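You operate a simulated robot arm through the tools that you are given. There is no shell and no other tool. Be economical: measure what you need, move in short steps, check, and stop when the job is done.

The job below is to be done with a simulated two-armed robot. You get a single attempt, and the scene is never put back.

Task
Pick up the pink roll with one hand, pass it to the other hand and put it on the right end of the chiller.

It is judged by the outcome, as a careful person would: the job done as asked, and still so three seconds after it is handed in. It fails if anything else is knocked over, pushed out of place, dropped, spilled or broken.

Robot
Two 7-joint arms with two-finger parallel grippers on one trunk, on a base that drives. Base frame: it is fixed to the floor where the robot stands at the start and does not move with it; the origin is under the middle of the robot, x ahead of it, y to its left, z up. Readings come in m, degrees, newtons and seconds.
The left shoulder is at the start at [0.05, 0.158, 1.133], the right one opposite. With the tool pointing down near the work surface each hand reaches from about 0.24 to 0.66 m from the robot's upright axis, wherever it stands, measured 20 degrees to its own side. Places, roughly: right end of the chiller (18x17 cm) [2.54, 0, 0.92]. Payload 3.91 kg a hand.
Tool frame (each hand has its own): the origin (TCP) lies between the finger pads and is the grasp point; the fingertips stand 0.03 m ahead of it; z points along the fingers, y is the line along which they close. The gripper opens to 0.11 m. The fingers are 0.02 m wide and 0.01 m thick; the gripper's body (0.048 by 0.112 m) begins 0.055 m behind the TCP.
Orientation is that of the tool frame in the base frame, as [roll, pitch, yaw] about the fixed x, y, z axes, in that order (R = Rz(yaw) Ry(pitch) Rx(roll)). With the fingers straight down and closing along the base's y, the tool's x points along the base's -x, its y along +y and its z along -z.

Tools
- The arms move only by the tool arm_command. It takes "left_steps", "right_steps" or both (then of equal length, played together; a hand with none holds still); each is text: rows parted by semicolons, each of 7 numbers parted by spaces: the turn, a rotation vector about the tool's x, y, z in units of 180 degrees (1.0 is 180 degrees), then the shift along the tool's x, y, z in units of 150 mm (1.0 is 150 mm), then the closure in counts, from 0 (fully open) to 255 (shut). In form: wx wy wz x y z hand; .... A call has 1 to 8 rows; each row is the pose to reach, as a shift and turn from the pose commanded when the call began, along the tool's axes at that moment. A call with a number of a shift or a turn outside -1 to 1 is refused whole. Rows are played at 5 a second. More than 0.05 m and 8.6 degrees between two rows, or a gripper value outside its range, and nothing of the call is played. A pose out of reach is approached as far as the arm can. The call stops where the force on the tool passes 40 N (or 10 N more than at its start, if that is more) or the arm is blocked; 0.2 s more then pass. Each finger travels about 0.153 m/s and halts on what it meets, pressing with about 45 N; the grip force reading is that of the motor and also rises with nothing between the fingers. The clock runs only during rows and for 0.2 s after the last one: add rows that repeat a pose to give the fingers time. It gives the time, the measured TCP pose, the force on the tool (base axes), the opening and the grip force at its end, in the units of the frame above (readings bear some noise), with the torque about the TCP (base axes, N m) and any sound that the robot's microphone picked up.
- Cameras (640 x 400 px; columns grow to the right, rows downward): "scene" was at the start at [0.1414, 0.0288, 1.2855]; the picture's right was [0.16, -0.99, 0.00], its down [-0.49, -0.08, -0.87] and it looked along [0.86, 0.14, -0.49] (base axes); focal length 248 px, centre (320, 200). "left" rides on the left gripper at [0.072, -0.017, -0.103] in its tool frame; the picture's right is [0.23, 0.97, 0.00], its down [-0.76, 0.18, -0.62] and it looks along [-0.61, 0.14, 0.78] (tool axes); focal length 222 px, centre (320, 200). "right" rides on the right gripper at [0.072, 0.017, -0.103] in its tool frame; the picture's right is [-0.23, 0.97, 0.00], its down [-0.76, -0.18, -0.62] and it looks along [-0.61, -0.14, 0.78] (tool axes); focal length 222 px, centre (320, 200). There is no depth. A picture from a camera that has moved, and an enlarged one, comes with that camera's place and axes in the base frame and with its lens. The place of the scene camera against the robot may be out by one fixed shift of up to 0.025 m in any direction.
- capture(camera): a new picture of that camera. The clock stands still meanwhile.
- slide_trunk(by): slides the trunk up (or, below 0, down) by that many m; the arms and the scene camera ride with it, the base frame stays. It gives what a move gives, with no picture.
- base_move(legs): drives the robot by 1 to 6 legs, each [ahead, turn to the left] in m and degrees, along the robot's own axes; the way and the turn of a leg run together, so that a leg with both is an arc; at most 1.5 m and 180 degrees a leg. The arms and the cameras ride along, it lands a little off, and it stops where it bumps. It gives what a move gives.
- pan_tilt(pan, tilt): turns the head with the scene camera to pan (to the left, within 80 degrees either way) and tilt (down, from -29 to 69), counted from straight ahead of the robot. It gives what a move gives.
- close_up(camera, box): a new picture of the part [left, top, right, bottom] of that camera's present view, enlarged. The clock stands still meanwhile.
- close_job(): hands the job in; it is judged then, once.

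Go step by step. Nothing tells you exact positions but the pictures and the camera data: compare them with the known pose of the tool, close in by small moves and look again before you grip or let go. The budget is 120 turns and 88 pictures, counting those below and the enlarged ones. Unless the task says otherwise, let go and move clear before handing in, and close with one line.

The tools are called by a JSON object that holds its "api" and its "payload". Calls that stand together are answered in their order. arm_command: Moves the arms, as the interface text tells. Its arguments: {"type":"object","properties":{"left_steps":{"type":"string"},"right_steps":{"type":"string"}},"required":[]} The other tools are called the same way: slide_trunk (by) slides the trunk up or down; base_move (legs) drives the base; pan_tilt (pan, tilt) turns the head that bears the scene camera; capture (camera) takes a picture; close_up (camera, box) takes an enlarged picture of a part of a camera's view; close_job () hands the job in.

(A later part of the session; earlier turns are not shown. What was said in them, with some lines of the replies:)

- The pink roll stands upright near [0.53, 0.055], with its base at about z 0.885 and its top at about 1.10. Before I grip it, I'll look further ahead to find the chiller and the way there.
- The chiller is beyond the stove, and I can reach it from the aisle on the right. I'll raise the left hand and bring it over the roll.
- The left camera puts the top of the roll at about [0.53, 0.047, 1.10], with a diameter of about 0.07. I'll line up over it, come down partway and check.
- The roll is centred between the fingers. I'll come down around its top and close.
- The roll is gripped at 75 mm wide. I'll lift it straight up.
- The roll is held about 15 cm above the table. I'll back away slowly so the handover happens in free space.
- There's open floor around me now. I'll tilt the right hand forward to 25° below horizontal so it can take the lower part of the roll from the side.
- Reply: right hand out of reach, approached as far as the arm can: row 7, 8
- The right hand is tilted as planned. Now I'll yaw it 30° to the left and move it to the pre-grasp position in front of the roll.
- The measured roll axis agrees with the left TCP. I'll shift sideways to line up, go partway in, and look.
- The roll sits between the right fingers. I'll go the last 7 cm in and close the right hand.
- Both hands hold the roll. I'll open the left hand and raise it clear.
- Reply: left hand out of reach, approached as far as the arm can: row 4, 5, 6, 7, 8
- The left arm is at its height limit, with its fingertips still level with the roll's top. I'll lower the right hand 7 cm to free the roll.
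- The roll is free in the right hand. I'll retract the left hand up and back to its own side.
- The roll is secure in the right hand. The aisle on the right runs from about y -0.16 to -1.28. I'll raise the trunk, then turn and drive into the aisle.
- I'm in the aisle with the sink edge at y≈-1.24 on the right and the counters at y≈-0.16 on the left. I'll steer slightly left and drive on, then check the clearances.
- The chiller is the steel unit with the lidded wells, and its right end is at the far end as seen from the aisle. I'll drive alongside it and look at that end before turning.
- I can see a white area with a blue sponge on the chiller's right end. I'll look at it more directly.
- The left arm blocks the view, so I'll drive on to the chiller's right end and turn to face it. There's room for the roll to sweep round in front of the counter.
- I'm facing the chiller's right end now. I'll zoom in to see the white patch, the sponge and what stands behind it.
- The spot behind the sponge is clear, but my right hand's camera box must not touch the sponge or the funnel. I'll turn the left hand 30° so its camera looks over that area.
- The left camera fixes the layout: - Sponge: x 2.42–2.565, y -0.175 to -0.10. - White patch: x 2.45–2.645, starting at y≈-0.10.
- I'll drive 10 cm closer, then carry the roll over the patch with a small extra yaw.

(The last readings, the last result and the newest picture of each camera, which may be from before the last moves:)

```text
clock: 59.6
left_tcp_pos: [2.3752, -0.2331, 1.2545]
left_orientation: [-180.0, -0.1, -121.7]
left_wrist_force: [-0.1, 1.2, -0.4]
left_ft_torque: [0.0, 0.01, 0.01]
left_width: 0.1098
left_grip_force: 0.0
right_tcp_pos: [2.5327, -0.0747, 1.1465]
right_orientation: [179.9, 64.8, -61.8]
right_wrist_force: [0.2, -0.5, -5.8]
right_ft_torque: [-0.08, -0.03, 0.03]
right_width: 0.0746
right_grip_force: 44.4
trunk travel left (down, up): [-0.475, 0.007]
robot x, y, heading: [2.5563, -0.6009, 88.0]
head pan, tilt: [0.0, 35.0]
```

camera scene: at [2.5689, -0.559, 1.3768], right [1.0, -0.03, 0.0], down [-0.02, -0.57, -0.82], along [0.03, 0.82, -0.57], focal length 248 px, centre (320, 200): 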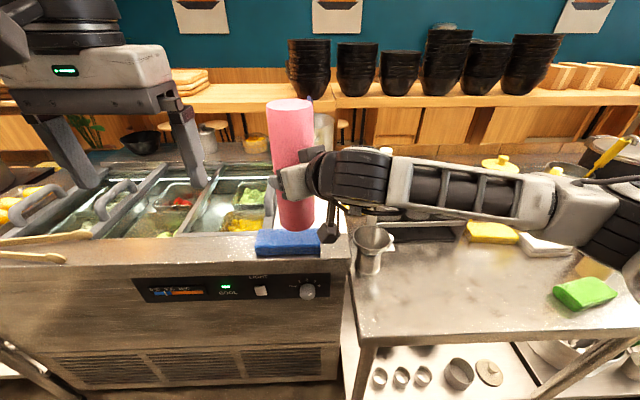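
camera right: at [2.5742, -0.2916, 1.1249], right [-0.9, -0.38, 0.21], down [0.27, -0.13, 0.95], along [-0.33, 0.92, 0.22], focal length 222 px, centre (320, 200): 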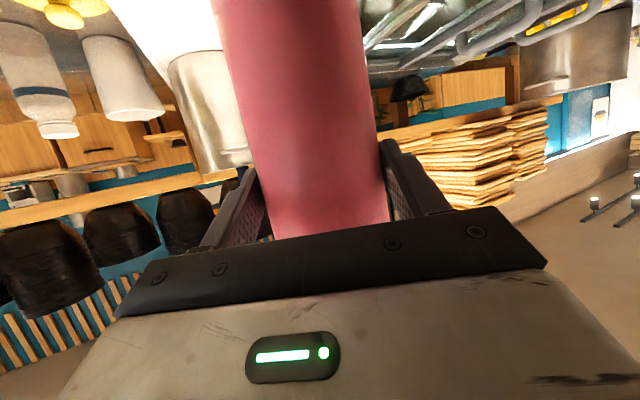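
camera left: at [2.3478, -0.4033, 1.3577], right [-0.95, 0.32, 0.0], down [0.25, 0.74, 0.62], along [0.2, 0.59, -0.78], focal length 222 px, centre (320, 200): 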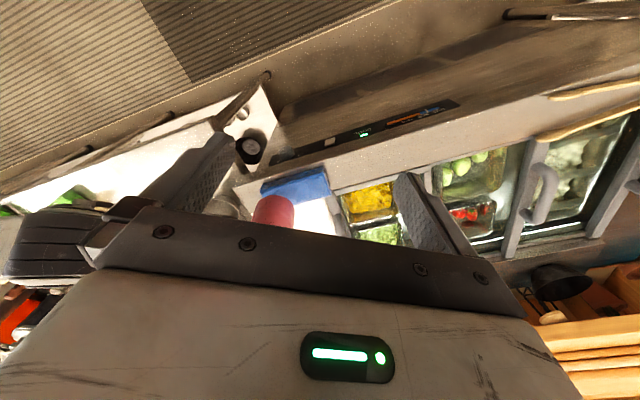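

{"api": "arm_command", "payload": {"right_steps": "-0.0168 0 -0.0078 -0.055 -0.127 0.116 200; -0.0335 0 -0.0157 -0.11 -0.254 0.233 200; -0.0503 0 -0.0235 -0.165 -0.381 0.349 200; -0.0503 0 -0.0235 -0.165 -0.381 0.349 200"}}

{"api": "capture", "payload": {"camera": "scene"}}

{"api": "capture", "payload": {"camera": "left"}}

{"api": "capture", "payload": {"camera": "right"}}

```text
clock: 60.6
left_tcp_pos: [2.3755, -0.2337, 1.2534]
left_orientation: [-180.0, 0.0, -121.7]
left_wrist_force: [0.8, 0.3, 0.7]
left_ft_torque: [-0.01, -0.01, 0.0]
left_width: 0.1101
left_grip_force: 0.0
right_tcp_pos: [2.555, 0.0011, 1.1465]
right_orientation: [179.9, 64.9, -51.6]
right_wrist_force: [0.6, -0.5, -6.1]
right_ft_torque: [-0.1, -0.06, -0.03]
right_width: 0.0749
right_grip_force: 44.7
trunk travel left (down, up): [-0.475, 0.007]
robot x, y, heading: [2.5559, -0.5984, 87.9]
head pan, tilt: [0.0, 35.0]
```

```text
52 pictures are left
camera scene: at [2.5721, -0.4598, 1.3768], right [1.0, -0.03, 0.0], down [-0.02, -0.57, -0.82], along [0.03, 0.82, -0.57], focal length 248 px, centre (320, 200)
```

scene: 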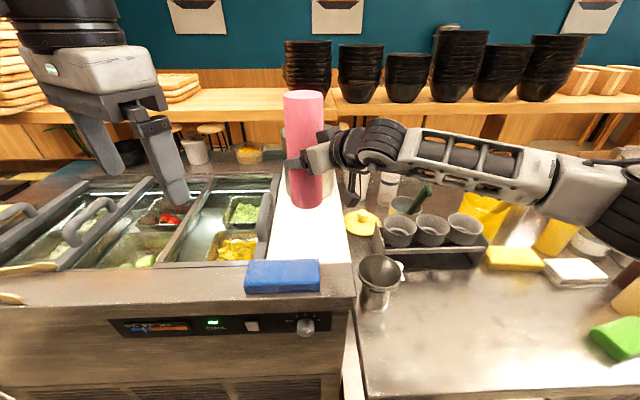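

```text
51 pictures are left
camera left: at [2.351, -0.3042, 1.3578], right [-0.95, 0.32, 0.0], down [0.25, 0.74, 0.62], along [0.2, 0.59, -0.78], focal length 222 px, centre (320, 200)
```

left: 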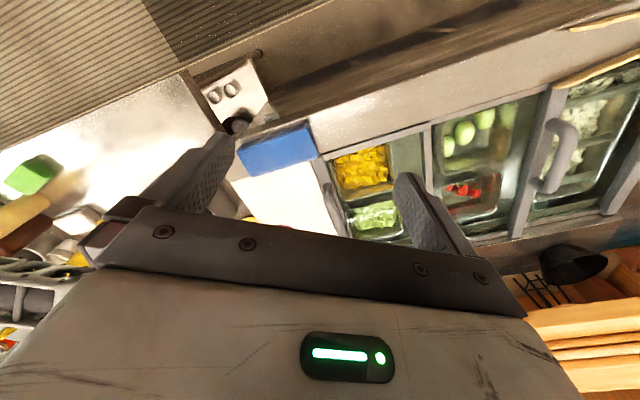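

```text
50 pictures are left
camera right: at [2.6196, -0.1054, 1.1241], right [-0.82, -0.53, 0.21], down [0.29, -0.08, 0.95], along [-0.49, 0.85, 0.22], focal length 222 px, centre (320, 200)
```

right: 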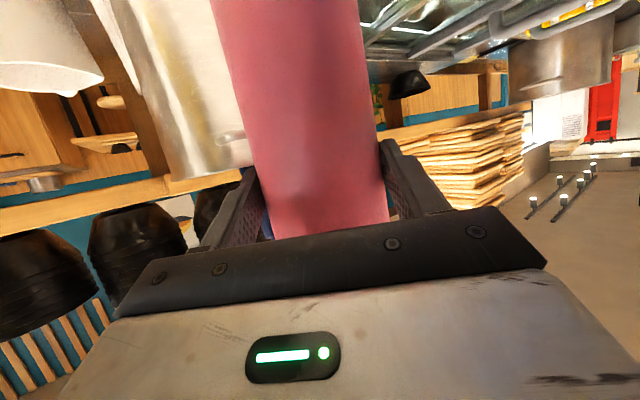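

The roll is over the white patch. I'll zoom in to check the gap to the steel pitcher behind it before lowering.

{"api": "close_up", "payload": {"camera": "scene", "box": [240, 90, 400, 300]}}

{"api": "close_up", "payload": {"camera": "left", "box": [180, 80, 400, 260]}}

```text
1.90 times, centred on (320, 195) of scene
camera zoom: at [2.5721, -0.4598, 1.3768], right [1.0, -0.03, 0.0], down [-0.02, -0.57, -0.82], along [0.03, 0.82, -0.57], focal length 473 px, centre (320, 210)
```

zoom: 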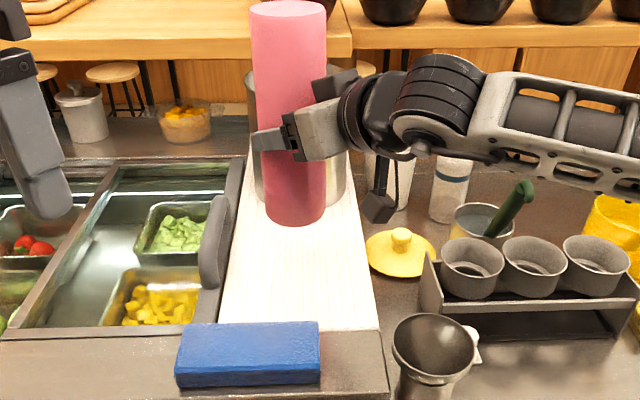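

```text
2.22 times, centred on (290, 170) of left
camera zoom: at [2.351, -0.3042, 1.3578], right [-0.95, 0.32, 0.0], down [0.25, 0.74, 0.62], along [0.2, 0.59, -0.78], focal length 494 px, centre (387, 267)
```

zoom: 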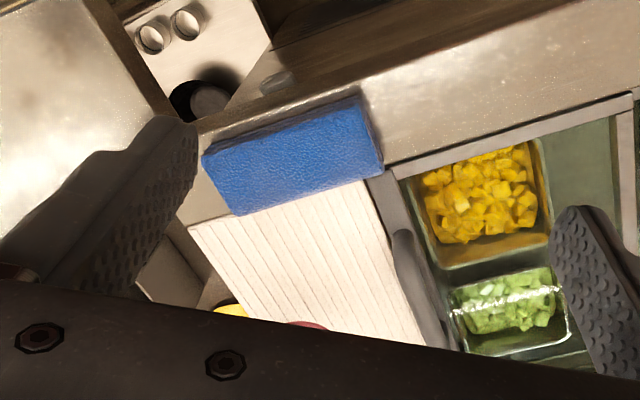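

The pitcher is about 10 cm behind the roll, and the board below it is clear. I'll lower 8 cm and look again.

{"api": "arm_command", "payload": {"right_steps": "0 0 0 0.16 0 0.0755 200; 0 0 0 0.32 0 0.151 200; 0 0 0 0.483 0 0.2264 200; 0 0 0 0.483 0 0.2264 200"}}

{"api": "close_up", "payload": {"camera": "scene", "box": [240, 90, 400, 300]}}

```text
clock: 61.6
left_tcp_pos: [2.3753, -0.2337, 1.2547]
left_orientation: [-180.0, 0.0, -121.8]
left_wrist_force: [0.4, 0.0, 1.1]
left_ft_torque: [0.04, 0.01, 0.0]
left_width: 0.1101
left_grip_force: 0.0
right_tcp_pos: [2.5556, 0.0023, 1.0645]
right_orientation: [179.8, 64.7, -51.8]
right_wrist_force: [-0.3, 0.1, -6.2]
right_ft_torque: [-0.06, -0.08, -0.02]
right_width: 0.0747
right_grip_force: 45.0
trunk travel left (down, up): [-0.475, 0.007]
robot x, y, heading: [2.5569, -0.5995, 88.2]
head pan, tilt: [0.0, 35.0]
```

```text
1.90 times, centred on (320, 195) of scene
camera zoom: at [2.5722, -0.4597, 1.3768], right [1.0, -0.03, 0.0], down [-0.02, -0.57, -0.82], along [0.03, 0.82, -0.57], focal length 473 px, centre (320, 210)
```

zoom: 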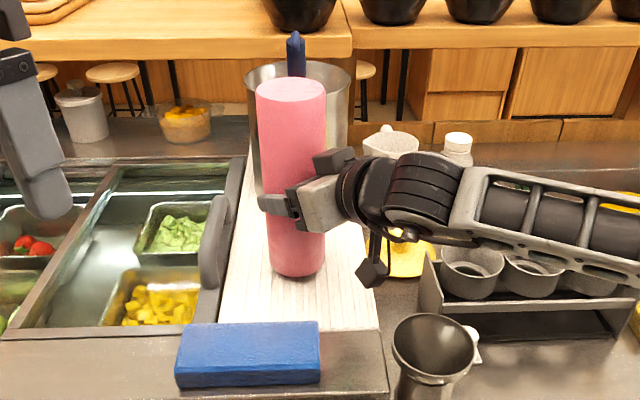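

There's clearance all round. I'll lower another 2.5 cm gently and watch the force.

{"api": "arm_command", "payload": {"right_steps": "0 0 0 0.06 0 0.0283 200; 0 0 0 0.109 0 0.051 200; 0 0 0 0.151 0 0.0708 200; 0 0 0 0.151 0 0.0708 200"}}

{"api": "close_up", "payload": {"camera": "scene", "box": [240, 90, 400, 300]}}

```text
clock: 62.6
left_tcp_pos: [2.3753, -0.236, 1.256]
left_orientation: [179.8, 0.1, -121.8]
left_wrist_force: [0.3, -0.7, 0.4]
left_ft_torque: [-0.01, 0.0, -0.03]
left_width: 0.1098
left_grip_force: 0.1
right_tcp_pos: [2.5561, 0.0018, 1.0487]
right_orientation: [-179.7, 65.6, -51.2]
right_wrist_force: [4.8, 1.9, 22.6]
right_ft_torque: [-0.45, -0.39, 0.09]
right_width: 0.0745
right_grip_force: 44.9
trunk travel left (down, up): [-0.475, 0.007]
robot x, y, heading: [2.5552, -0.6064, 88.3]
head pan, tilt: [0.0, 35.0]
```

```text
1.90 times, centred on (320, 195) of scene
camera zoom: at [2.5728, -0.4622, 1.3775], right [1.0, -0.03, 0.0], down [-0.02, -0.57, -0.82], along [0.03, 0.82, -0.57], focal length 473 px, centre (320, 210)
```

zoom: 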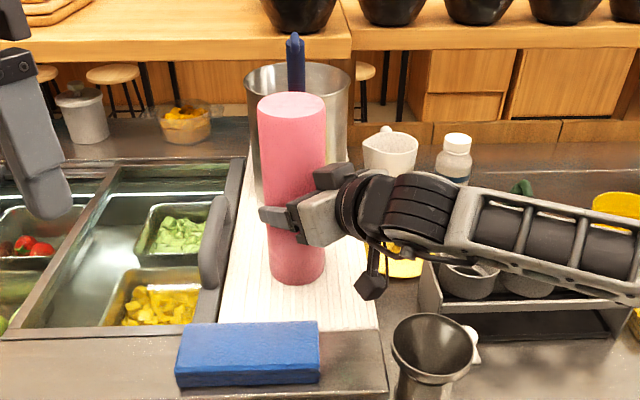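

The force shows the roll is standing on the board, with contact almost directly under the grip. I'll back off a few millimetres to relieve the pressing force before letting go.

{"api": "arm_command", "payload": {"right_steps": "0 0 0 -0.025 0 -0.0117 200; 0 0 0 -0.042 0 -0.02 200; 0 0 0 -0.042 0 -0.02 200"}}

{"api": "capture", "payload": {"camera": "right"}}

```text
clock: 63.4
left_tcp_pos: [2.375, -0.2349, 1.2541]
left_orientation: [180.0, 0.0, -121.7]
left_wrist_force: [-0.3, 0.5, 0.1]
left_ft_torque: [0.0, 0.0, 0.02]
left_width: 0.1101
left_grip_force: 0.1
right_tcp_pos: [2.5545, 0.0018, 1.0492]
right_orientation: [179.8, 64.8, -51.8]
right_wrist_force: [-0.9, 4.7, 6.4]
right_ft_torque: [0.9, 0.55, -0.11]
right_width: 0.0746
right_grip_force: 45.0
trunk travel left (down, up): [-0.475, 0.007]
robot x, y, heading: [2.5587, -0.603, 87.8]
head pan, tilt: [0.0, 35.0]
```

```text
45 pictures are left
camera right: at [2.6197, -0.1054, 1.0267], right [-0.82, -0.53, 0.21], down [0.29, -0.08, 0.95], along [-0.49, 0.85, 0.22], focal length 222 px, centre (320, 200)
```

right: 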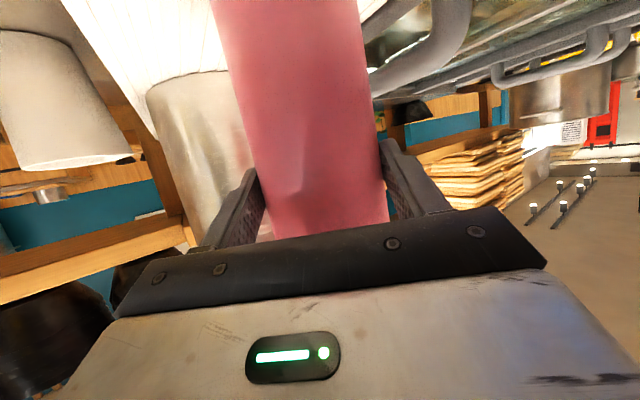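

I'll ease up 1 mm more, open the right hand and let the roll settle. Then I'll check.

{"api": "arm_command", "payload": {"right_steps": "0 0 0 -0.009 0 -0.004 200; 0 0 0 -0.009 0 -0.004 150; 0 0 0 -0.009 0 -0.004 110; 0 0 0 -0.009 0 -0.004 60; 0 0 0 -0.009 0 -0.004 0; 0 0 0 -0.009 0 -0.004 0; 0 0 0 -0.009 0 -0.004 0"}}

{"api": "close_up", "payload": {"camera": "scene", "box": [240, 90, 400, 300]}}

{"api": "capture", "payload": {"camera": "right"}}

```text
clock: 65.0
left_tcp_pos: [2.3758, -0.2343, 1.2539]
left_orientation: [180.0, 0.0, -121.8]
left_wrist_force: [0.2, -0.2, 0.2]
left_ft_torque: [-0.01, 0.01, 0.0]
left_width: 0.1101
left_grip_force: 0.0
right_tcp_pos: [2.5569, 0.003, 1.0504]
right_orientation: [179.8, 64.8, -51.8]
right_wrist_force: [1.1, 0.8, -0.2]
right_ft_torque: [0.0, 0.03, -0.01]
right_width: 0.1098
right_grip_force: 0.1
trunk travel left (down, up): [-0.475, 0.007]
robot x, y, heading: [2.5575, -0.6002, 88.0]
head pan, tilt: [0.0, 35.0]
```

```text
1.90 times, centred on (320, 195) of scene
camera zoom: at [2.5723, -0.4602, 1.3769], right [1.0, -0.03, 0.0], down [-0.02, -0.57, -0.82], along [0.03, 0.82, -0.57], focal length 473 px, centre (320, 210)
```

zoom: 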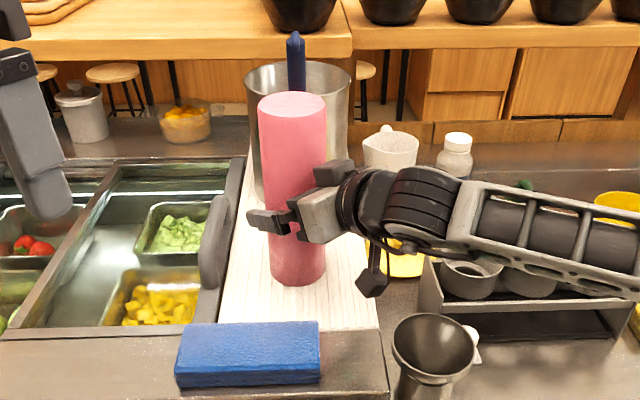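

```text
43 pictures are left
camera right: at [2.6203, -0.1049, 1.0286], right [-0.82, -0.53, 0.21], down [0.29, -0.08, 0.95], along [-0.49, 0.85, 0.22], focal length 222 px, centre (320, 200)
```

right: 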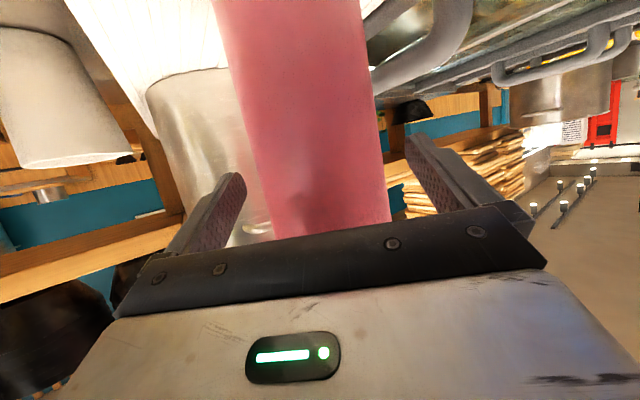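

The roll stands free on the board. I'll back off 2 cm and rise straight up with the fingers open around the roll. That keeps the hand clear of the funnel before I retreat.

{"api": "arm_command", "payload": {"right_steps": "0 0 0 0 0 -0.133 0; 0 0 0 -0.15 0 -0.204 0; 0 0 0 -0.3 0 -0.274 0; 0 0 0 -0.45 0 -0.345 0; 0 0 0 -0.603 0 -0.416 0; 0 0 0 -0.603 0 -0.416 0"}}

{"api": "capture", "payload": {"camera": "scene"}}

```text
clock: 66.4
left_tcp_pos: [2.3756, -0.2347, 1.2533]
left_orientation: [180.0, 0.0, -121.8]
left_wrist_force: [0.4, -0.6, -0.3]
left_ft_torque: [0.04, 0.02, 0.01]
left_width: 0.1098
left_grip_force: 0.1
right_tcp_pos: [2.5659, -0.0141, 1.1603]
right_orientation: [180.0, 64.8, -51.6]
right_wrist_force: [0.1, 0.7, 0.1]
right_ft_torque: [-0.01, 0.02, -0.01]
right_width: 0.1097
right_grip_force: 0.1
trunk travel left (down, up): [-0.475, 0.007]
robot x, y, heading: [2.5571, -0.6014, 88.2]
head pan, tilt: [0.0, 35.0]
```

```text
42 pictures are left
camera scene: at [2.5723, -0.4601, 1.3768], right [1.0, -0.03, 0.0], down [-0.02, -0.57, -0.82], along [0.03, 0.82, -0.57], focal length 248 px, centre (320, 200)
```

scene: 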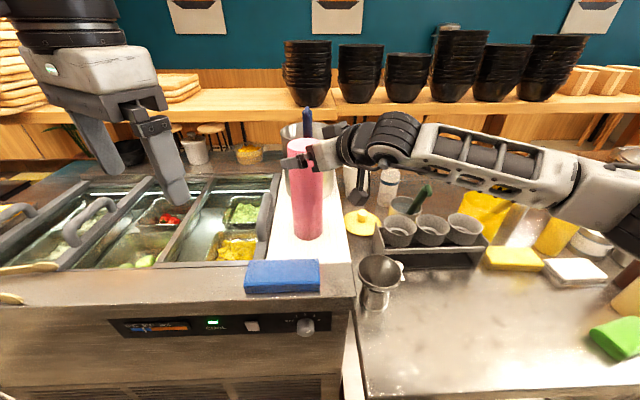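

Now I'll retreat along the fingers, up and away from the roll, then take a last look.

{"api": "arm_command", "payload": {"right_steps": "0 0 0 0 0 -0.2 0; 0 0 0 0 0 -0.4 0; 0 0 0 0 0 -0.6 0; 0 0 0 0 0 -0.8 0; 0 0 0 0 0 -0.8 0; 0 0 0 0 0 -0.8 0"}}

{"api": "capture", "payload": {"camera": "scene"}}

```text
clock: 67.8
left_tcp_pos: [2.3769, -0.2358, 1.2546]
left_orientation: [-180.0, 0.0, -121.7]
left_wrist_force: [0.5, 0.0, -0.6]
left_ft_torque: [0.0, 0.02, -0.02]
left_width: 0.1102
left_grip_force: 0.0
right_tcp_pos: [2.6331, -0.0967, 1.2114]
right_orientation: [179.9, 64.7, -51.7]
right_wrist_force: [-0.3, 1.0, -0.3]
right_ft_torque: [0.0, -0.01, 0.05]
right_width: 0.1099
right_grip_force: 0.1
trunk travel left (down, up): [-0.475, 0.007]
robot x, y, heading: [2.5556, -0.5997, 88.0]
head pan, tilt: [0.0, 35.0]
```

```text
41 pictures are left
camera scene: at [2.5724, -0.4603, 1.3769], right [1.0, -0.03, 0.0], down [-0.02, -0.57, -0.82], along [0.03, 0.82, -0.57], focal length 248 px, centre (320, 200)
```

scene: 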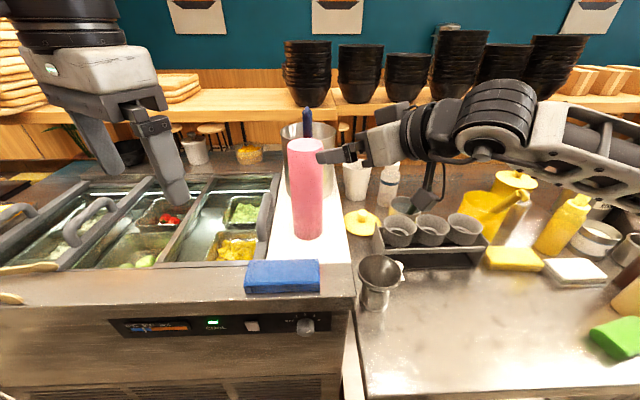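

The roll stands upright on the chiller's right end, both hands are clear and nothing around it looks moved. I'm handing the job in.

{"api": "close_job", "payload": {}}

```text
The job is handed in.
```

The left hand picked up the pink roll and passed it to the right hand, which stood it upright on the right end of the chiller; in the last picture nothing else looks disturbed.
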